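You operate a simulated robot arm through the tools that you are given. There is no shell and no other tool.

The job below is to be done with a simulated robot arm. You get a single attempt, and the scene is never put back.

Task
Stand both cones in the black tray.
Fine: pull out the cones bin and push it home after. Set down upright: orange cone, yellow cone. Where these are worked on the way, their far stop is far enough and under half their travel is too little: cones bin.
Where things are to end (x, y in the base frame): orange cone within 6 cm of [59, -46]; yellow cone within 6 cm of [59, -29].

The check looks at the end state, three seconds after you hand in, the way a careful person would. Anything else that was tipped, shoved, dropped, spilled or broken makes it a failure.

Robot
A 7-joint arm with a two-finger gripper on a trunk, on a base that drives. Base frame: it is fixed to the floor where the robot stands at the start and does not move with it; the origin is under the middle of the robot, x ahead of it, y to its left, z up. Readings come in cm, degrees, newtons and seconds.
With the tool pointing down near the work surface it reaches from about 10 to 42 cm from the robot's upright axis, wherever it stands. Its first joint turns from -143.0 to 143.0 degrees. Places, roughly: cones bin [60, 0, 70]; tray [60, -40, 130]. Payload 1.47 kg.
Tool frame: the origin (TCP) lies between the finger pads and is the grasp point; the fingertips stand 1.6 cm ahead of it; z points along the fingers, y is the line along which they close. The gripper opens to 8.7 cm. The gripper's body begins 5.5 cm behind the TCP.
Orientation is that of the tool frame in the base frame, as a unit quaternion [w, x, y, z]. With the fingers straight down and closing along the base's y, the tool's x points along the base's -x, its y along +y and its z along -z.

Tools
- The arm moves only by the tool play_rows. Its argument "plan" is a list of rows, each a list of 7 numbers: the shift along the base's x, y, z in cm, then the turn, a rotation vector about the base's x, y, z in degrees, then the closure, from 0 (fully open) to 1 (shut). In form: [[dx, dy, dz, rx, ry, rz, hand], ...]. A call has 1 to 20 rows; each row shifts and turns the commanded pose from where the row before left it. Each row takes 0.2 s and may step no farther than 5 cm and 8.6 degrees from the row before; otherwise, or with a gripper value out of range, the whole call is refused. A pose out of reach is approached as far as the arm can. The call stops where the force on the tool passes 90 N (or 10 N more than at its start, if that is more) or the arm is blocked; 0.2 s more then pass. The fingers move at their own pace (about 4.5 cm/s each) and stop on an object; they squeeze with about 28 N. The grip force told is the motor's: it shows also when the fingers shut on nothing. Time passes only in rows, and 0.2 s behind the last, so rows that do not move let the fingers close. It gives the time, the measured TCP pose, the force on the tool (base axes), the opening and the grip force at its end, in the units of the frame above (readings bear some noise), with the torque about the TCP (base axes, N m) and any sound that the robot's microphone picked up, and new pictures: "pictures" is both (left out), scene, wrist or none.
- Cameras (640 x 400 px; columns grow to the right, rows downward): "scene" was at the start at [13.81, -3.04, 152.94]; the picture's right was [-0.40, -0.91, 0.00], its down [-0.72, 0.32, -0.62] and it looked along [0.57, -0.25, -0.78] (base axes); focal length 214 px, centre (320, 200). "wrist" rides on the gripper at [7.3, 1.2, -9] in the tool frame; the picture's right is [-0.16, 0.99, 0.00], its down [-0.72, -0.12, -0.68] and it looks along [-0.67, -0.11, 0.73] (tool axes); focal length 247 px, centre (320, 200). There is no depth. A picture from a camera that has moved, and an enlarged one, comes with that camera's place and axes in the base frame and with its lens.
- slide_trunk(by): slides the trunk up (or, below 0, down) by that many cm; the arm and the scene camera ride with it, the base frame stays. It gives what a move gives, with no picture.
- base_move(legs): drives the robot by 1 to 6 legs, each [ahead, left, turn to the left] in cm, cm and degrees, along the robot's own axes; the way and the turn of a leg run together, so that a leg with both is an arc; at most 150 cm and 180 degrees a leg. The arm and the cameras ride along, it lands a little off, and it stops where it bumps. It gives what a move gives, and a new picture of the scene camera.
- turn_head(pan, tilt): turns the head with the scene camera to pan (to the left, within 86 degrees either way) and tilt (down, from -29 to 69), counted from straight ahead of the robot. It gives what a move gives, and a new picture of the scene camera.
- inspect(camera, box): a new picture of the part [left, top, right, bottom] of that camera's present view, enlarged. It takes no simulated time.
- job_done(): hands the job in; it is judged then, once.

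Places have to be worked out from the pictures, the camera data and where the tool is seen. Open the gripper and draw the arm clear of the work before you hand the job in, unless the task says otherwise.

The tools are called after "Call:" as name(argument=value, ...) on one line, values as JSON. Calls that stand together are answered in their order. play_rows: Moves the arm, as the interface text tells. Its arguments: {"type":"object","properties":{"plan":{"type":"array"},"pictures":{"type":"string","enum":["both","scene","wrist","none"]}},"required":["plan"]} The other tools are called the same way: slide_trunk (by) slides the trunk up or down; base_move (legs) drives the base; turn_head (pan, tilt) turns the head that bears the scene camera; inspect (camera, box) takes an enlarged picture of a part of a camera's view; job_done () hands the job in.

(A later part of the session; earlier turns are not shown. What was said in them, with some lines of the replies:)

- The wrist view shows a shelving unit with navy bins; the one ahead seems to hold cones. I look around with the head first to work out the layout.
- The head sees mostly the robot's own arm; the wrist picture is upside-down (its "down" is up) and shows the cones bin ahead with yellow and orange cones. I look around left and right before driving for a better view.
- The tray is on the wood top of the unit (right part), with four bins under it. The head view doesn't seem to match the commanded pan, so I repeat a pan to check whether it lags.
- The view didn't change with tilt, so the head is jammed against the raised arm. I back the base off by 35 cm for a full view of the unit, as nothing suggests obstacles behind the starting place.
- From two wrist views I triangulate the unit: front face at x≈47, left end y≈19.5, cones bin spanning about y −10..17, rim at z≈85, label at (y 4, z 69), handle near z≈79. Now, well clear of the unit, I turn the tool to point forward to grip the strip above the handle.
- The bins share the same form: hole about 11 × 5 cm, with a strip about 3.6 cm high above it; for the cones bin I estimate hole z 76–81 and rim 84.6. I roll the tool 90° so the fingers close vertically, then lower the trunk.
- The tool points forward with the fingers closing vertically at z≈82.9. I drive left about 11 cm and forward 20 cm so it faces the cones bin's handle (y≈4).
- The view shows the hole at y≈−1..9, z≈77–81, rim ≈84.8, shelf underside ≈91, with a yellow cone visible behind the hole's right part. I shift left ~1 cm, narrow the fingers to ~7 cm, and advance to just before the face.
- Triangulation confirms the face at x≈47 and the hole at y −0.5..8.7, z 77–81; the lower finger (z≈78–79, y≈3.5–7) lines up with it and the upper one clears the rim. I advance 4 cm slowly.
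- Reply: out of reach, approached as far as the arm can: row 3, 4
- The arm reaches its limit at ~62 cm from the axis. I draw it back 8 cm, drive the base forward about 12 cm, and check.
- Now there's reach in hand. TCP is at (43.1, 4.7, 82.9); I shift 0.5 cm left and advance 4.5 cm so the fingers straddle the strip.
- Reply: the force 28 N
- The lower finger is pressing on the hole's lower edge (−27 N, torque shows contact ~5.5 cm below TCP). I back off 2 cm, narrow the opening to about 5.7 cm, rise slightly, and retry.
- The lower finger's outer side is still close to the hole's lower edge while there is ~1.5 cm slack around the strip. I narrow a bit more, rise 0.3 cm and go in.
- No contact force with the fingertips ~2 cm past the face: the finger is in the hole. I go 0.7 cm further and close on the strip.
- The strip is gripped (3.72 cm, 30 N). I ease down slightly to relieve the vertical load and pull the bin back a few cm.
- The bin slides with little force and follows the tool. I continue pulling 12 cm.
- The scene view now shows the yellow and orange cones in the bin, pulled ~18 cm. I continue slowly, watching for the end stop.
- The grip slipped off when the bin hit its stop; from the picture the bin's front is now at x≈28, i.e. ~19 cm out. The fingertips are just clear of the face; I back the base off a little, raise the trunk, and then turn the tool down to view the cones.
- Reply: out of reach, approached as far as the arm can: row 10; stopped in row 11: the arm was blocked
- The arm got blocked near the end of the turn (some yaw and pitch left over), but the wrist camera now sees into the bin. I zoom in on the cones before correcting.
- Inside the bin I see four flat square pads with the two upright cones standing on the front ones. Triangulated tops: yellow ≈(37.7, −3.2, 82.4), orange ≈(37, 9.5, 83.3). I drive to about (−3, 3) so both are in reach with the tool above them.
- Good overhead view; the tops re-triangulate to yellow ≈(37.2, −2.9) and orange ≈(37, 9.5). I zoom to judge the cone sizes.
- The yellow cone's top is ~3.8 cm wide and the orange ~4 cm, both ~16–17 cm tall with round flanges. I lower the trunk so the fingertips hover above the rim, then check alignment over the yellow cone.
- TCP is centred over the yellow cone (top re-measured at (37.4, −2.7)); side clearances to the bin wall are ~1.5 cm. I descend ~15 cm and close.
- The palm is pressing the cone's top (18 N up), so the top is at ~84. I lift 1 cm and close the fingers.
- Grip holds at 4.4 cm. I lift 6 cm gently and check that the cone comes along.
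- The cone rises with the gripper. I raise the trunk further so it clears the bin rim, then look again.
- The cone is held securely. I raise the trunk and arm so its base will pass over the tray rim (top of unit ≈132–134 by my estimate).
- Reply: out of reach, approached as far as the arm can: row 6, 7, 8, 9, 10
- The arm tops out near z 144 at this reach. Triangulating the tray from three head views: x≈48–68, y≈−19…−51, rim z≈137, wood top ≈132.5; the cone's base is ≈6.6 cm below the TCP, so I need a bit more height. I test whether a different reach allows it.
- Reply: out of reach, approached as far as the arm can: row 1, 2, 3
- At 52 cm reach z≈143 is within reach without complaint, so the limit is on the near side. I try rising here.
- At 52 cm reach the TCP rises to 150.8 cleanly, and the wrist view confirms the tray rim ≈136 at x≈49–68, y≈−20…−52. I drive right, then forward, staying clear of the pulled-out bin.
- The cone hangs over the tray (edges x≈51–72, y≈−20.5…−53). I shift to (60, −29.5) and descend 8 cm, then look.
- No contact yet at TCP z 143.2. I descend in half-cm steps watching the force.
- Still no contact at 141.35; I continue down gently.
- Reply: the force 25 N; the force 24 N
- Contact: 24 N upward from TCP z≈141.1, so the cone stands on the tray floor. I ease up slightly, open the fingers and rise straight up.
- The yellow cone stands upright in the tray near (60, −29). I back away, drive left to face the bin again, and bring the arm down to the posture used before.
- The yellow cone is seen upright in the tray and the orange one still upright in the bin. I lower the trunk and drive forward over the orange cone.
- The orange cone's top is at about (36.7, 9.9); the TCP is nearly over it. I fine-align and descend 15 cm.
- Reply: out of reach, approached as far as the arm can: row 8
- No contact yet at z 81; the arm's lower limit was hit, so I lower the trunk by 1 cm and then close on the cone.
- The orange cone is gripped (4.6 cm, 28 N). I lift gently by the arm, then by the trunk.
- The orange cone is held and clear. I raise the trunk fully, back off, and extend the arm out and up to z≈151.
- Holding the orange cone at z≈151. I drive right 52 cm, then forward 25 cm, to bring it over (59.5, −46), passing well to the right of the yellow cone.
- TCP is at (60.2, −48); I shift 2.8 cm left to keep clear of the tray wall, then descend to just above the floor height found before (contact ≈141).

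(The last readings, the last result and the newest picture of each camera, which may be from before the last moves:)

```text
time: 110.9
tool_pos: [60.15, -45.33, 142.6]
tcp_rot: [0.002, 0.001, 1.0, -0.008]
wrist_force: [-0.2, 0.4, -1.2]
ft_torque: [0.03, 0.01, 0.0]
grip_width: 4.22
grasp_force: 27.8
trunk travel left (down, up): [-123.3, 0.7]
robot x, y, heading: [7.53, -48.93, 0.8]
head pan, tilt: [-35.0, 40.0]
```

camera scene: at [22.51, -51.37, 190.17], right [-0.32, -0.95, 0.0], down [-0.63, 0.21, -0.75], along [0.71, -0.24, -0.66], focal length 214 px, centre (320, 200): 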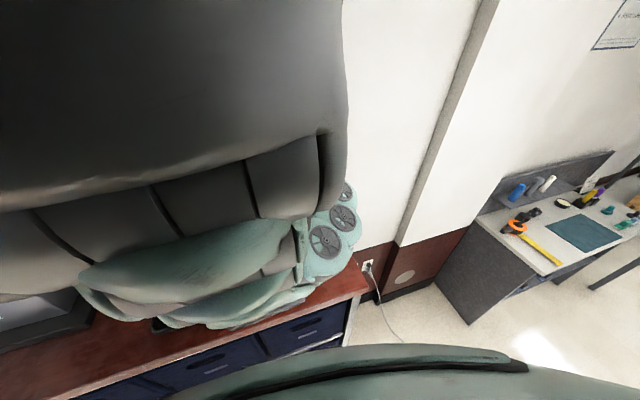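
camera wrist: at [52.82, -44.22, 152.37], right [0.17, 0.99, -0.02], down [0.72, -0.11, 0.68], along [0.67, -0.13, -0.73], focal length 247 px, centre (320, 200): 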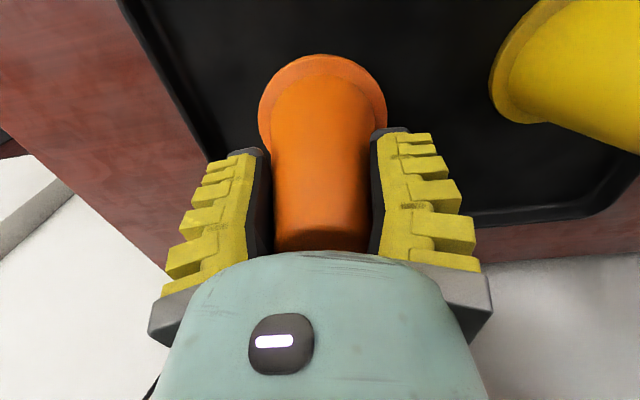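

No contact yet at 142.6; I continue down in small steps.

Call:
play_rows(plan=[[0, 0, -0.4, 0, 0, 0, 1], [0, 0, -0.4, 0, 0, 0, 1], [0, 0, 0, 0, 0, 0, 1]], pictures="none")

Call:
play_rows(plan=[[0, 0, -0.4, 0, 0, 0, 1], [0, 0, -0.4, 0, 0, 0, 1], [0, 0, 0, 0, 0, 0, 1]], pictures="wrist")

```text
time: 111.7
tool_pos: [60.05, -45.16, 141.75]
tcp_rot: [0.001, -0.003, 1.0, -0.008]
wrist_force: [0.4, -0.4, -0.7]
ft_torque: [0.0, 0.0, 0.01]
grip_width: 4.17
grasp_force: 27.4
trunk travel left (down, up): [-123.3, 0.7]
robot x, y, heading: [7.79, -48.4, 0.9]
head pan, tilt: [-35.0, 40.0]
```

```text
time: 112.5
tool_pos: [60.1, -45.2, 141.08]
tcp_rot: [0.003, -0.003, 1.0, -0.008]
wrist_force: [-1.8, -1.6, 14.2]
ft_torque: [0.05, 0.04, -0.06]
grip_width: 4.23
grasp_force: 27.8
trunk travel left (down, up): [-123.3, 0.7]
robot x, y, heading: [7.72, -48.68, 0.8]
head pan, tilt: [-35.0, 40.0]
camera wrist: at [52.74, -43.92, 149.94], right [0.15, 0.99, -0.01], down [0.72, -0.1, 0.69], along [0.68, -0.12, -0.73], focal length 247 px, centre (320, 200)
```

wrist: 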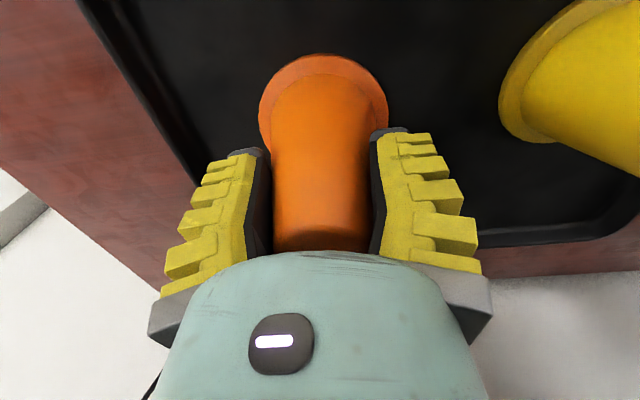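

Contact at TCP z≈141 (14 N): the orange cone stands on the tray floor. I open the fingers and rise.

Call:
play_rows(plan=[[0, 0, -0.2, 0, 0, 0, 1], [0, 0, 0, 0, 0, 0, 0.4], [0, 0, 0, 0, 0, 0, 0.2], [0, 0, 0, 0, 0, 0, 0], [0, 0, 0, 0, 0, 0, 0], [0, 0, 0, 0, 0, 0, 0]], pictures="wrist")

Call:
play_rows(plan=[[0, 0, 1, 0, 0, 0, 0], [0, 0, 1, 0, 0, 0, 0], [0, 0, 2, 0, 0, 0, 0], [0, 0, 2, 0, 0, 0, 0], [0, 0, 2, 0, 0, 0, 0], [0, 0, 2, 0, 0, 0, 0], [0, 0, 0.5, 0, 0, 0, 0], [0, 0, 0, 0, 0, 0, 0]], pictures="wrist")

```text
time: 113.9
tool_pos: [60.02, -45.05, 140.71]
tcp_rot: [0.002, -0.003, 1.0, -0.007]
wrist_force: [-0.2, -0.7, 0.4]
ft_torque: [0.01, -0.01, -0.01]
grip_width: 8.68
grasp_force: 0.1
trunk travel left (down, up): [-123.3, 0.7]
robot x, y, heading: [7.58, -48.43, 0.9]
head pan, tilt: [-35.0, 40.0]
camera wrist: at [52.67, -43.89, 149.61], right [0.15, 0.99, -0.01], down [0.72, -0.1, 0.68], along [0.67, -0.12, -0.73], focal length 247 px, centre (320, 200)
```

wrist: 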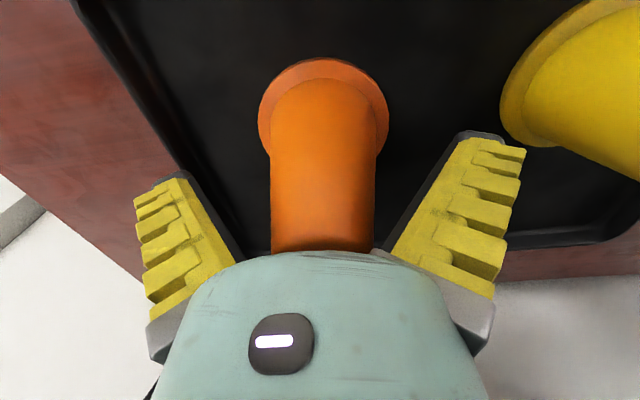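

```text
time: 115.7
tool_pos: [59.86, -45.21, 151.19]
tcp_rot: [0.0, -0.001, 1.0, -0.007]
wrist_force: [0.5, -0.4, -0.5]
ft_torque: [0.0, 0.03, 0.0]
grip_width: 8.7
grasp_force: 0.0
trunk travel left (down, up): [-123.3, 0.7]
robot x, y, heading: [7.85, -49.06, 0.7]
head pan, tilt: [-35.0, 40.0]
camera wrist: at [52.56, -43.96, 160.0], right [0.15, 0.99, -0.01], down [0.72, -0.1, 0.68], along [0.67, -0.12, -0.73], focal length 247 px, centre (320, 200)
```

wrist: 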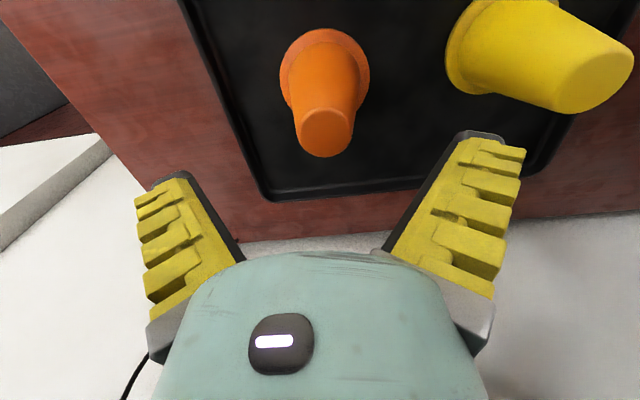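

Both cones stand upright in the tray: orange at ≈(60, −45), yellow at ≈(60, −29). I back away and drive left to face the bin again, then fold the arm down to push it home.

Call:
base_move(legs=[[-43, 0, 0], [0, 52.5, -0.8]])

Call:
play_rows(plan=[[0, 0, -3, 0, 0, 0, 0], [0, 0, -3, 0, 0, 0, 0], [0, 0, -3, 0, 0, 0, 0], [-1, 0, -3, 0, 0, 0, 0], [-2, 0, -3, 0, 0, 0, 0], [-2, 0, -3, 0, 0, 0, 0], [-2, 0, -3, 0, 0, 0, 0], [-2, 0, -2, 0, 0, 0, 0], [-2, 0, 0, 0, 0, 0, 0], [-2, 0, 0, 0, 0, 0, 0], [0, 0, 0, 0, 0, 0, 0]], pictures="none")

Call:
slide_trunk(by=-28)

```text
time: 121.0
tool_pos: [15.62, 5.59, 151.12]
tcp_rot: [0.001, 0.006, 1.0, -0.008]
wrist_force: [0.0, 0.0, 0.1]
ft_torque: [0.01, 0.01, 0.01]
grip_width: 8.7
grasp_force: 0.0
trunk travel left (down, up): [-123.3, 0.7]
robot x, y, heading: [-37.01, 2.65, -0.2]
head pan, tilt: [-35.0, 40.0]
camera scene: at [-21.98, -0.08, 190.1], right [-0.34, -0.94, 0.0], down [-0.63, 0.23, -0.74], along [0.7, -0.25, -0.67], focal length 214 px, centre (320, 200)
```

scene: 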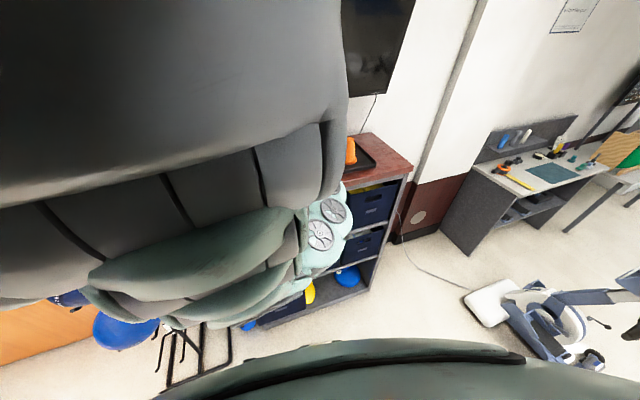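

```text
time: 123.4
tool_pos: [2.3, 5.47, 128.14]
tcp_rot: [0.001, 0.006, 1.0, -0.008]
wrist_force: [1.1, 0.0, 0.3]
ft_torque: [0.0, 0.0, 0.0]
grip_width: 8.69
grasp_force: 0.0
trunk travel left (down, up): [-123.3, 0.7]
robot x, y, heading: [-36.53, 3.03, -0.2]
head pan, tilt: [-35.0, 40.0]
```

```text
time: 126.3
tool_pos: [2.25, 5.43, 100.15]
tcp_rot: [0.001, 0.006, 1.0, -0.009]
wrist_force: [-0.6, 0.1, 0.4]
ft_torque: [0.02, 0.0, -0.01]
grip_width: 8.7
grasp_force: 0.0
trunk travel left (down, up): [-95.3, 28.7]
robot x, y, heading: [-36.59, 2.99, -0.1]
head pan, tilt: [-35.0, 40.0]
```

Now I turn the tool forward with fingers closed, well in front of the bin.

Call:
play_rows(plan=[[1.3, 0, 0, 0, -8.2, 0, 1], [1.3, 0, 0, 0, -8.2, 0, 1], [1.3, 0, 0, 0, -8.2, 0, 1], [1.3, 0, 0, 0, -8.2, 0, 1], [1.3, 0, 0, 0, -8.2, 0, 1], [1.3, 0, 0, 0, -8.2, 0, 1], [1.3, 0, 0, 0, -8.2, 0, 1], [1.3, 0, 0, 0, -8.2, 0, 1], [1.3, 0, 0, 0, -8.2, 0, 1], [1.3, 0, 0, 0, -8.2, 0, 1], [1, 0, 0, 0, -8, 0, 1], [0, 0, 0, 0, 0, 0, 1]], pictures="none")

Call:
slide_trunk(by=-28)

Call:
inspect(camera="wrist", box=[0, 0, 640, 400])

```text
time: 128.9
tool_pos: [15.19, 5.94, 105.76]
tcp_rot: [0.708, 0.01, 0.706, -0.002]
wrist_force: [0.0, 0.5, -0.1]
ft_torque: [0.03, 0.03, 0.02]
grip_width: 0.0
grasp_force: 27.8
out of reach, approached as far as the arm can: row 10, 11
trunk travel left (down, up): [-95.3, 28.7]
robot x, y, heading: [-37.12, 2.6, -0.0]
head pan, tilt: [-35.0, 40.0]
```

```text
time: 131.7
tool_pos: [15.22, 6.07, 77.85]
tcp_rot: [0.708, 0.01, 0.706, -0.001]
wrist_force: [0.5, 0.4, 0.0]
ft_torque: [0.01, -0.02, -0.03]
grip_width: 0.01
grasp_force: 27.9
trunk travel left (down, up): [-67.3, 56.7]
robot x, y, heading: [-36.45, 2.91, 0.2]
head pan, tilt: [-35.0, 40.0]
```

```text
1.00 times, centred on (320, 200) of wrist (not enlarged: the box is as wide or as high as the picture)
camera zoom: at [6.35, 7.35, 70.39], right [0.01, 0.99, 0.17], down [-0.68, -0.11, 0.72], along [0.73, -0.13, 0.67], focal length 247 px, centre (320, 200)
```

zoom: 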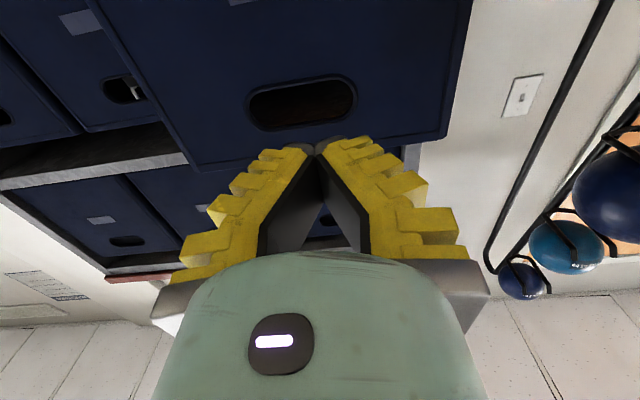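

I lower further so the closed fingertips press below the handle hole (z≈71), and retract the arm to have pushing stroke in hand.

Call:
slide_trunk(by=-6.5)

Call:
play_rows(plan=[[-2, -0.3, 0, 0, 0, 0, 1], [-2, -0.3, 0, 0, 0, 0, 1], [-2, -0.3, 0, 0, 0, 0, 1], [-2, -0.3, 0, 0, 0, 0, 1], [-2, -0.4, 0, 0, 0, 0, 1], [-2, -0.4, 0, 0, 0, 0, 1], [-2, 0, 0, 0, 0, 0, 1], [0, 0, 0, 0, 0, 0, 1]], pictures="wrist")

```text
time: 132.7
tool_pos: [15.25, 6.04, 71.25]
tcp_rot: [0.708, 0.01, 0.706, -0.002]
wrist_force: [0.7, -0.9, 0.4]
ft_torque: [0.02, 0.0, 0.0]
grip_width: 0.01
grasp_force: 28.1
trunk travel left (down, up): [-60.8, 63.2]
robot x, y, heading: [-36.79, 2.77, -0.1]
head pan, tilt: [-35.0, 40.0]
```

```text
time: 134.5
tool_pos: [1.31, 3.96, 71.27]
tcp_rot: [0.708, 0.016, 0.706, -0.006]
wrist_force: [-0.7, -0.3, -0.7]
ft_torque: [-0.02, 0.02, 0.02]
grip_width: 0.0
grasp_force: 28.1
trunk travel left (down, up): [-60.8, 63.2]
robot x, y, heading: [-37.0, 2.93, -0.2]
head pan, tilt: [-35.0, 40.0]
camera wrist: at [-7.69, 5.32, 63.91], right [0.03, 0.98, 0.17], down [-0.69, -0.1, 0.72], along [0.73, -0.14, 0.67], focal length 247 px, centre (320, 200)
```

wrist: 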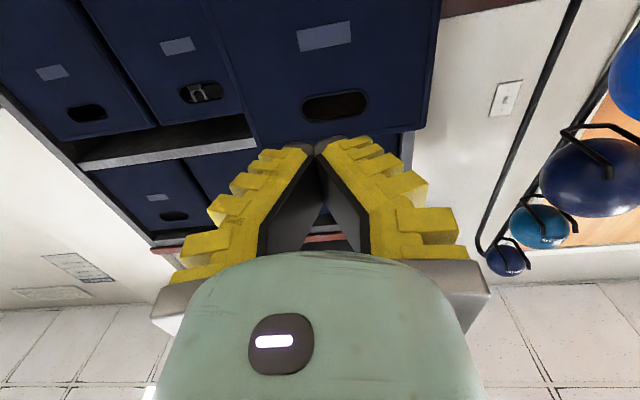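

TCP is at (1.3, 4.0, 71.3), tips about 25 cm from the bin face. I drive forward 23.5 cm to just short of contact.

Call:
base_move(legs=[[23.5, 0, 0]])

Call:
inspect(camera="wrist", box=[0, 0, 640, 400])

```text
time: 136.3
tool_pos: [24.17, 4.08, 71.29]
tcp_rot: [0.708, 0.009, 0.706, -0.001]
wrist_force: [0.3, 0.2, 0.2]
ft_torque: [0.0, 0.01, 0.0]
grip_width: 0.0
grasp_force: 27.9
trunk travel left (down, up): [-60.8, 63.2]
robot x, y, heading: [-13.85, 2.58, 0.0]
head pan, tilt: [-35.0, 40.0]
camera scene: at [0.89, -0.15, 127.55], right [-0.35, -0.94, 0.0], down [-0.63, 0.23, -0.74], along [0.69, -0.26, -0.67], focal length 214 px, centre (320, 200)
```

scene: 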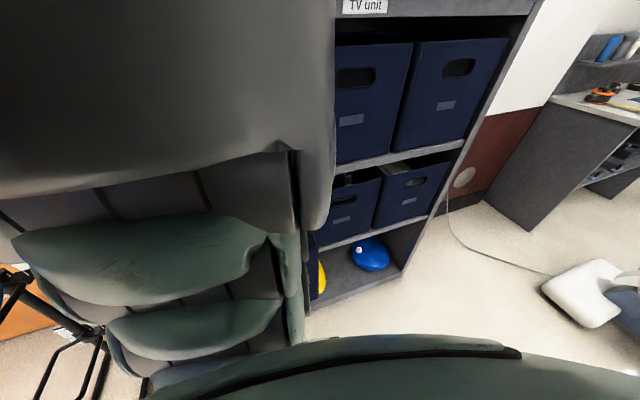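

```text
1.00 times, centred on (320, 200) of wrist (not enlarged: the box is as wide or as high as the picture)
camera zoom: at [15.17, 5.38, 63.91], right [0.01, 0.99, 0.17], down [-0.68, -0.11, 0.72], along [0.73, -0.13, 0.67], focal length 247 px, centre (320, 200)
```

zoom: 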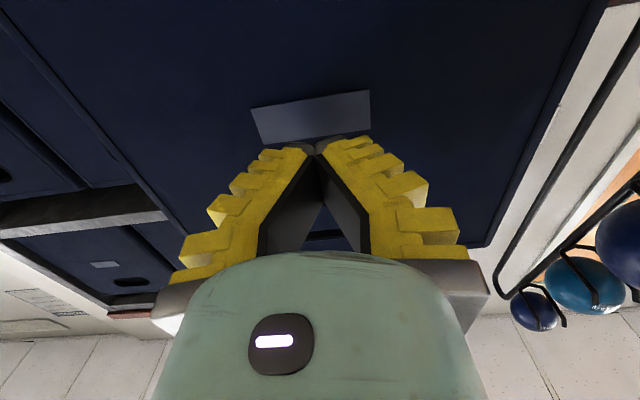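

The fingertips point at the bin's label, ~2.5 cm from it. I push forward slowly in steps.

Call:
play_rows(plan=[[1, 0, 0, 0, 0, 0, 1], [1, 0, 0, 0, 0, 0, 1], [1, 0, 0, 0, 0, 0, 1], [1, 0, 0, 0, 0, 0, 1], [1.2, 0, 0, 0, 0, 0, 1], [1.2, 0, 0, 0, 0, 0, 1], [1.2, 0, 0, 0, 0, 0, 1], [1.2, 0, 0, 0, 0, 0, 1], [1.2, 0, 0, 0, 0, 0, 1], [1.2, 0, 0, 0, 0, 0, 1], [0, 0, 0, 0, 0, 0, 1]], pictures="wrist")

```text
time: 138.7
tool_pos: [35.3, 3.7, 71.27]
tcp_rot: [0.708, 0.012, 0.706, -0.003]
wrist_force: [-0.7, 0.3, -1.1]
ft_torque: [0.01, 0.05, -0.02]
grip_width: 0.0
grasp_force: 28.1
trunk travel left (down, up): [-60.8, 63.2]
robot x, y, heading: [-13.65, 2.96, -0.1]
head pan, tilt: [-35.0, 40.0]
camera wrist: at [26.43, 5.1, 63.88], right [0.02, 0.99, 0.17], down [-0.68, -0.11, 0.72], along [0.73, -0.13, 0.67], focal length 247 px, centre (320, 200)
```

wrist: 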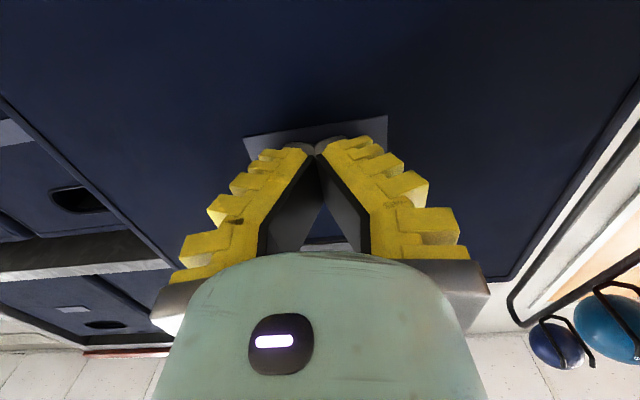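

The bin is being pushed in smoothly (low force). I continue 8 cm more.

Call:
play_rows(plan=[[1.2, 0, 0, 0, 0, 0, 1], [1.2, 0, 0, 0, 0, 0, 1], [1.2, 0, 0, 0, 0, 0, 1], [1.2, 0, 0, 0, 0, 0, 1], [1.2, 0, 0, 0, 0, 0, 1], [1, 0, 0, 0, 0, 0, 1], [1, 0, 0, 0, 0, 0, 1], [0, 0, 0, 0, 0, 0, 1]], pictures="wrist")

```text
time: 140.5
tool_pos: [43.31, 3.89, 71.33]
tcp_rot: [0.708, 0.01, 0.706, -0.002]
wrist_force: [-2.4, -1.8, 0.6]
ft_torque: [0.01, 0.03, -0.02]
grip_width: 0.01
grasp_force: 28.4
trunk travel left (down, up): [-60.8, 63.2]
robot x, y, heading: [-13.87, 2.87, -0.3]
head pan, tilt: [-35.0, 40.0]
camera wrist: at [34.36, 5.22, 63.94], right [0.01, 0.99, 0.17], down [-0.68, -0.11, 0.72], along [0.73, -0.13, 0.67], focal length 247 px, centre (320, 200)
```

wrist: 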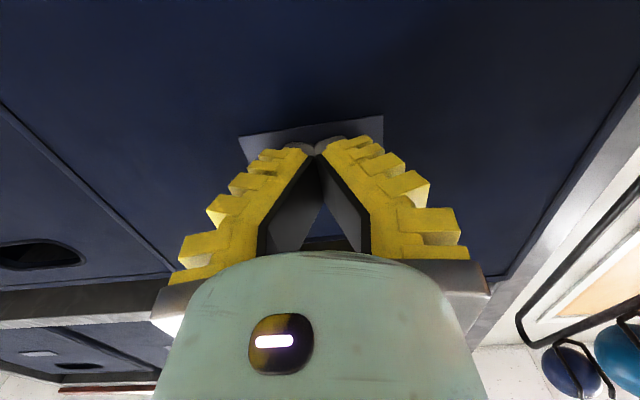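

I push the last centimetres in half-cm steps, watching for the force rise at the home stop.

Call:
play_rows(plan=[[0.5, 0, 0, 0, 0, 0, 1], [0.5, 0, 0, 0, 0, 0, 1], [0.5, 0, 0, 0, 0, 0, 1], [0, 0, 0, 0, 0, 0, 1]], pictures="none")

Call:
play_rows(plan=[[0.5, 0, 0, 0, 0, 0, 1], [0.4, 0, 0, 0, 0, 0, 1], [0, 0, 0, 0, 0, 0, 1]], pictures="wrist")

```text
time: 141.5
tool_pos: [44.71, 3.9, 71.22]
tcp_rot: [0.707, 0.009, 0.707, -0.001]
wrist_force: [-2.0, -0.3, -1.5]
ft_torque: [0.0, 0.08, 0.0]
grip_width: 0.01
grasp_force: 28.3
trunk travel left (down, up): [-60.8, 63.2]
robot x, y, heading: [-14.22, 2.83, -0.1]
head pan, tilt: [-35.0, 40.0]
```

```text
time: 142.3
tool_pos: [45.27, 3.44, 71.21]
tcp_rot: [0.708, 0.015, 0.706, -0.005]
wrist_force: [-2.9, -2.0, -1.0]
ft_torque: [-0.04, 0.02, 0.04]
grip_width: 0.0
grasp_force: 28.1
out of reach, approached as far as the arm can: row 2
trunk travel left (down, up): [-60.8, 63.2]
robot x, y, heading: [-14.18, 2.68, -0.2]
head pan, tilt: [-35.0, 40.0]
camera wrist: at [36.24, 4.91, 63.95], right [0.03, 0.99, 0.17], down [-0.68, -0.1, 0.72], along [0.73, -0.14, 0.67], focal length 247 px, centre (320, 200)
```

wrist: 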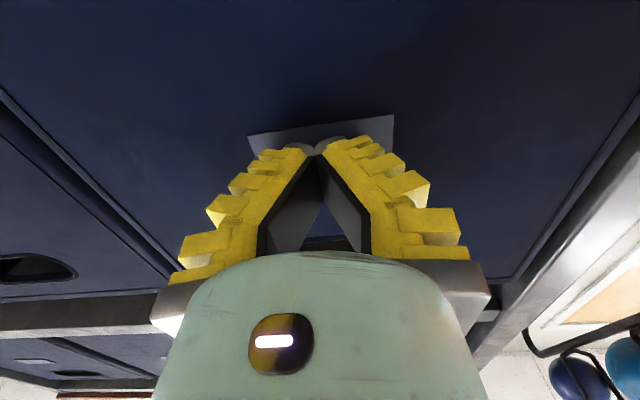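

Arm reach is used up before the stop. I draw back 9 cm, drive the base forward 8 cm and keep pushing.

Call:
play_rows(plan=[[-3, 0.3, 0, 0, 0, 0, 1], [-3, 0, 0, 0, 0, 0, 1], [-3, 0, 0, 0, 0, 0, 1], [0, 0, 0, 0, 0, 0, 1]], pictures="none")

Call:
base_move(legs=[[7.5, 0, 0]])

Call:
play_rows(plan=[[0.5, 0, 0, 0, 0, 0, 1], [0.5, 0, 0, 0, 0, 0, 1], [0.4, 0, 0, 0, 0, 0, 1], [0, 0, 0, 0, 0, 0, 1]], pictures="wrist")

```text
time: 143.3
tool_pos: [36.24, 4.22, 71.31]
tcp_rot: [0.708, 0.009, 0.706, -0.001]
wrist_force: [-0.3, 0.3, 0.6]
ft_torque: [0.01, 0.01, -0.03]
grip_width: 0.0
grasp_force: 28.3
trunk travel left (down, up): [-60.8, 63.2]
robot x, y, heading: [-13.71, 2.57, -0.1]
head pan, tilt: [-35.0, 40.0]
```

```text
time: 144.3
tool_pos: [43.64, 4.16, 71.36]
tcp_rot: [0.708, 0.01, 0.706, -0.001]
wrist_force: [-0.3, 0.6, 0.5]
ft_torque: [0.0, -0.02, -0.05]
grip_width: 0.02
grasp_force: 28.2
trunk travel left (down, up): [-60.8, 63.2]
robot x, y, heading: [-6.49, 2.65, -0.3]
head pan, tilt: [-35.0, 40.0]
camera scene: at [8.14, -0.16, 127.31], right [-0.35, -0.94, 0.0], down [-0.65, 0.24, -0.72], along [0.67, -0.25, -0.69], focal length 214 px, centre (320, 200)
```

scene: 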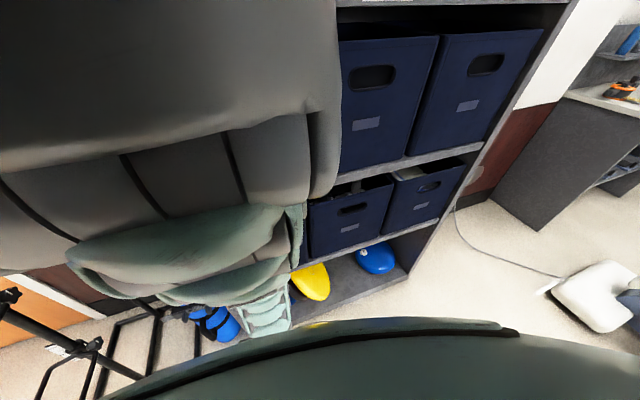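

```text
time: 145.3
tool_pos: [44.9, 4.19, 71.24]
tcp_rot: [0.708, 0.01, 0.706, -0.001]
wrist_force: [-0.2, -0.2, -0.4]
ft_torque: [0.02, -0.02, 0.0]
grip_width: 0.03
grasp_force: 27.6
trunk travel left (down, up): [-60.8, 63.2]
robot x, y, heading: [-6.07, 2.53, 0.1]
head pan, tilt: [-35.0, 40.0]
camera wrist: at [35.95, 5.52, 63.92], right [0.02, 0.99, 0.17], down [-0.68, -0.11, 0.72], along [0.73, -0.13, 0.67], focal length 247 px, centre (320, 200)
```

wrist: 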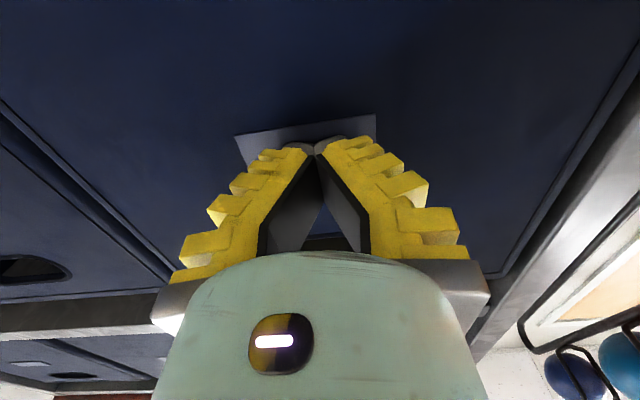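

Still short of the stop; I push on in half-cm steps.

Call:
play_rows(plan=[[0.5, 0, 0, 0, 0, 0, 1], [0.5, 0, 0, 0, 0, 0, 1], [0, 0, 0, 0, 0, 0, 1]], pictures="none")

Call:
play_rows(plan=[[0.4, 0, 0, 0, 0, 0, 1], [0.4, 0, 0, 0, 0, 0, 1], [0, 0, 0, 0, 0, 0, 1]], pictures="wrist")

```text
time: 146.1
tool_pos: [45.65, 4.14, 71.22]
tcp_rot: [0.707, 0.01, 0.707, -0.002]
wrist_force: [-2.8, -0.3, -2.0]
ft_torque: [-0.01, -0.02, 0.03]
grip_width: 0.02
grasp_force: 27.8
trunk travel left (down, up): [-60.8, 63.2]
robot x, y, heading: [-6.76, 2.7, -0.1]
head pan, tilt: [-35.0, 40.0]
```

```text
time: 146.9
tool_pos: [46.22, 4.27, 71.19]
tcp_rot: [0.707, 0.009, 0.707, 0.0]
wrist_force: [-20.1, 0.3, 13.8]
ft_torque: [0.04, -0.12, 0.09]
grip_width: 0.0
grasp_force: 29.1
trunk travel left (down, up): [-60.8, 63.2]
robot x, y, heading: [-6.58, 2.93, -0.1]
head pan, tilt: [-35.0, 40.0]
camera wrist: at [37.31, 5.58, 63.83], right [0.02, 0.99, 0.17], down [-0.68, -0.11, 0.72], along [0.73, -0.13, 0.67], focal length 247 px, centre (320, 200)
```

wrist: 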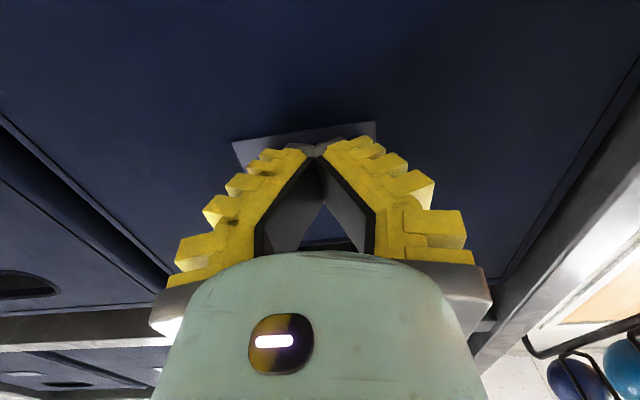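

Force jumped to 20 N with the tips at x≈47.7, matching the bin's original face position: it is home. I press slightly more to confirm, then draw back.

Call:
play_rows(plan=[[0.3, 0, 0, 0, 0, 0, 1], [0, 0, 0, 0, 0, 0, 1]], pictures="none")

Call:
play_rows(plan=[[-2, 0, 0, 0, 0, 0, 1], [-3, 0, 0, 0, 0, 0, 1], [-3, 0, 0, 0, 0, 0, 1], [-3, 0, 0, 0, 0, 0, 0.5], [0, 0, 0, 0, 0, 0, 0], [0, 0, 0, 0, 0, 0, 0]], pictures="wrist")

Call:
base_move(legs=[[-30, 0, 0]])

Call:
inspect(camera="wrist", box=[0, 0, 640, 400])

```text
time: 147.5
tool_pos: [46.22, 4.19, 71.15]
tcp_rot: [0.707, 0.009, 0.707, -0.002]
wrist_force: [-36.0, -0.6, 25.6]
ft_torque: [0.22, -0.43, 0.22]
grip_width: 0.6
grasp_force: 28.7
trunk travel left (down, up): [-60.8, 63.2]
robot x, y, heading: [-6.62, 3.11, 0.1]
head pan, tilt: [-35.0, 40.0]
```

```text
time: 148.9
tool_pos: [35.91, 4.09, 71.5]
tcp_rot: [0.708, 0.01, 0.706, -0.002]
wrist_force: [0.3, -0.6, 0.0]
ft_torque: [0.02, -0.01, 0.03]
grip_width: 8.69
grasp_force: 0.0
trunk travel left (down, up): [-60.8, 63.2]
robot x, y, heading: [-6.48, 2.7, 0.0]
head pan, tilt: [-35.0, 40.0]
camera wrist: at [27.05, 5.42, 64.11], right [0.02, 0.99, 0.17], down [-0.68, -0.11, 0.72], along [0.73, -0.13, 0.67], focal length 247 px, centre (320, 200)
```

wrist: 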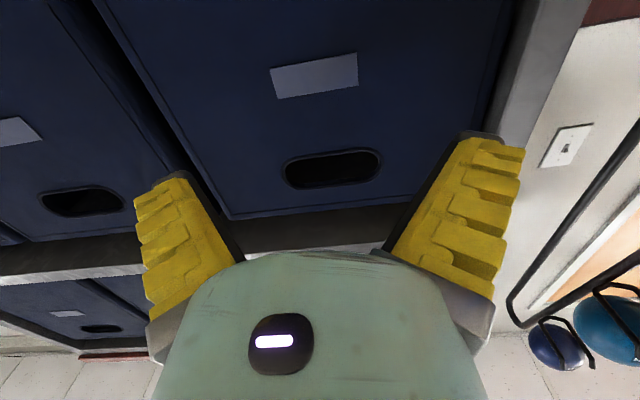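

```text
time: 150.9
tool_pos: [6.07, 3.98, 71.44]
tcp_rot: [0.708, 0.012, 0.706, -0.004]
wrist_force: [0.3, -0.2, 0.1]
ft_torque: [0.03, 0.01, 0.01]
grip_width: 8.71
grasp_force: 0.0
trunk travel left (down, up): [-60.8, 63.2]
robot x, y, heading: [-36.58, 2.9, -0.2]
head pan, tilt: [-35.0, 40.0]
camera scene: at [-21.56, -0.05, 127.74], right [-0.34, -0.94, 0.0], down [-0.62, 0.22, -0.76], along [0.71, -0.26, -0.66], focal length 214 px, centre (320, 200)
```

scene: 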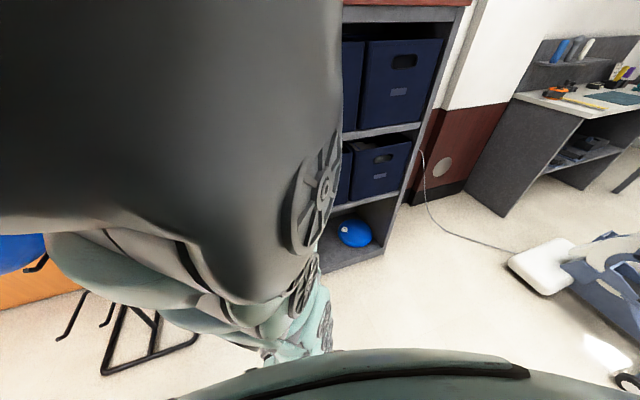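

```text
1.00 times, centred on (320, 200) of wrist (not enlarged: the box is as wide or as high as the picture)
camera zoom: at [-2.85, 5.39, 64.1], right [0.02, 0.99, 0.17], down [-0.68, -0.11, 0.72], along [0.73, -0.13, 0.67], focal length 247 px, centre (320, 200)
```

zoom: 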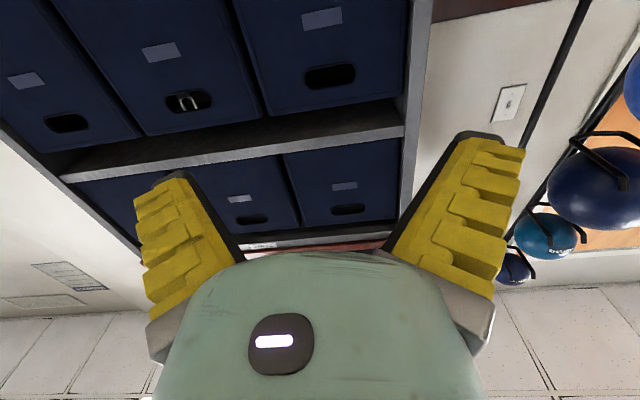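

The bin looks flush with its neighbours. I raise the trunk to check the tray a last time with the head camera.

Call:
slide_trunk(by=45)

Call:
base_move(legs=[[0, -25, 0]])

Call:
inspect(camera="scene", box=[320, 40, 480, 240])

```text
refused: 45 is not a number from -40 to 40
```

```text
time: 152.7
tool_pos: [5.96, -20.84, 71.45]
tcp_rot: [0.708, 0.012, 0.706, -0.005]
wrist_force: [-0.5, 0.1, -0.2]
ft_torque: [-0.02, -0.02, 0.05]
grip_width: 8.71
grasp_force: 0.1
trunk travel left (down, up): [-60.8, 63.2]
robot x, y, heading: [-36.39, -21.58, -0.4]
head pan, tilt: [-35.0, 40.0]
camera scene: at [-21.73, -24.76, 127.73], right [-0.34, -0.94, 0.0], down [-0.62, 0.22, -0.75], along [0.71, -0.26, -0.66], focal length 214 px, centre (320, 200)
```

scene: 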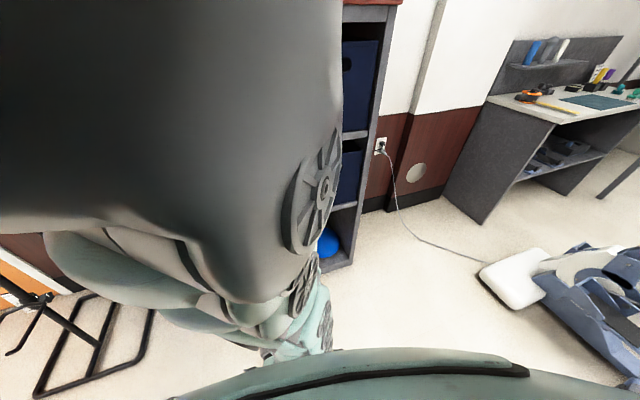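

```text
2.00 times, centred on (400, 140) of scene
camera zoom: at [-21.73, -24.76, 127.73], right [-0.34, -0.94, 0.0], down [-0.62, 0.22, -0.75], along [0.71, -0.26, -0.66], focal length 429 px, centre (160, 320)
```

zoom: 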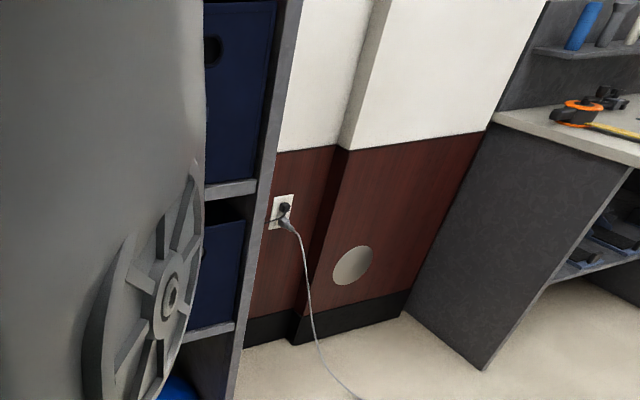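

The slide step was too large; I raise in smaller steps and drive back left to get the tray in view.

Call:
slide_trunk(by=38)

Call:
slide_trunk(by=20)

Call:
base_move(legs=[[0, 32, 0]])

Call:
inspect(camera="wrist", box=[0, 0, 640, 400])

```text
time: 156.4
tool_pos: [5.85, -20.64, 109.49]
tcp_rot: [0.708, 0.012, 0.706, -0.003]
wrist_force: [0.1, -0.2, -0.8]
ft_torque: [0.0, -0.03, -0.01]
grip_width: 8.7
grasp_force: 0.0
trunk travel left (down, up): [-98.8, 25.2]
robot x, y, heading: [-36.78, -21.6, -0.5]
head pan, tilt: [-35.0, 40.0]
```

```text
time: 158.6
tool_pos: [5.95, -20.64, 129.52]
tcp_rot: [0.708, 0.011, 0.706, -0.003]
wrist_force: [1.3, 0.1, -0.1]
ft_torque: [-0.01, 0.01, -0.02]
grip_width: 8.7
grasp_force: 0.1
trunk travel left (down, up): [-118.8, 5.2]
robot x, y, heading: [-36.44, -21.81, -0.6]
head pan, tilt: [-35.0, 40.0]
```

```text
time: 160.7
tool_pos: [6.1, 11.28, 129.52]
tcp_rot: [0.708, 0.011, 0.706, -0.002]
wrist_force: [-0.9, 0.3, -0.3]
ft_torque: [0.0, 0.02, 0.01]
grip_width: 8.69
grasp_force: 0.0
trunk travel left (down, up): [-118.8, 5.2]
robot x, y, heading: [-36.22, 9.86, -0.2]
head pan, tilt: [-35.0, 40.0]
camera scene: at [-21.57, 7.11, 185.69], right [-0.34, -0.94, 0.0], down [-0.62, 0.23, -0.75], along [0.71, -0.26, -0.66], focal length 214 px, centre (320, 200)
```

scene: 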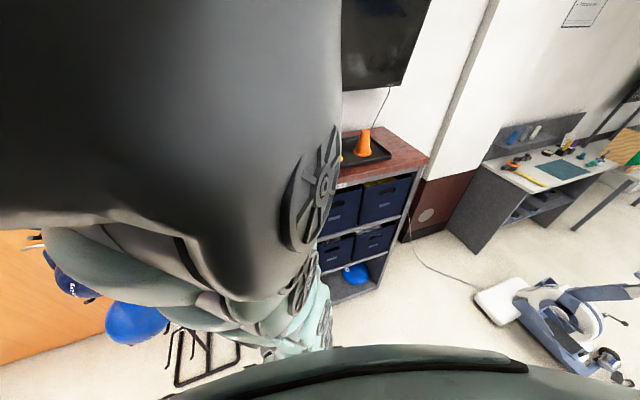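

```text
1.00 times, centred on (320, 200) of wrist (not enlarged: the box is as wide or as high as the picture)
camera zoom: at [-2.83, 12.62, 122.11], right [0.02, 0.99, 0.17], down [-0.68, -0.11, 0.72], along [0.73, -0.13, 0.67], focal length 247 px, centre (320, 200)
```

zoom: 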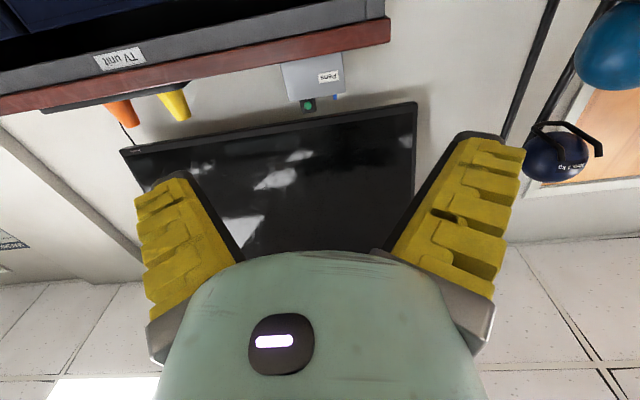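

The pictures show both cones upright in the tray, at about (60, −45) for orange and (60, −29) for yellow. The bin is pushed home, and the gripper is open and clear, so I hand the job in.

Call:
job_done()

```text
The job is handed in.
```

Both cones are standing upright in the black tray, and the cones bin is pushed back in. I've handed the job in; the check's result has not come back.

| Cone | Target (x, y) | Estimated place (x, y) |
|---|---|---|
| Orange | [59, -46] | [60, -45] |
| Yellow | [59, -29] | [60, -29] |

- **Positions:** these come from the tool readings at release. A last look with both cameras showed both cones upright in the tray.
- **Bin out:** I pulled it about 19 cm. The grip then slipped off the bin, which I took as the far stop; I did not see a clear force rise there.
- **Bin home:** I pushed until the force jumped to 20 N, then 36 N on a further press. The face was then at x ≈ 47.8, against about 47.2 before I pulled it out. It looked flush with its neighbours.
- **Other contact:** early on, one finger pressed on the edge of the bin's handle hole with about 27 N, and I backed off. I saw nothing tipped, dropped or shoved out of place.
- **Arm:** the gripper is open and the arm is clear of the work.
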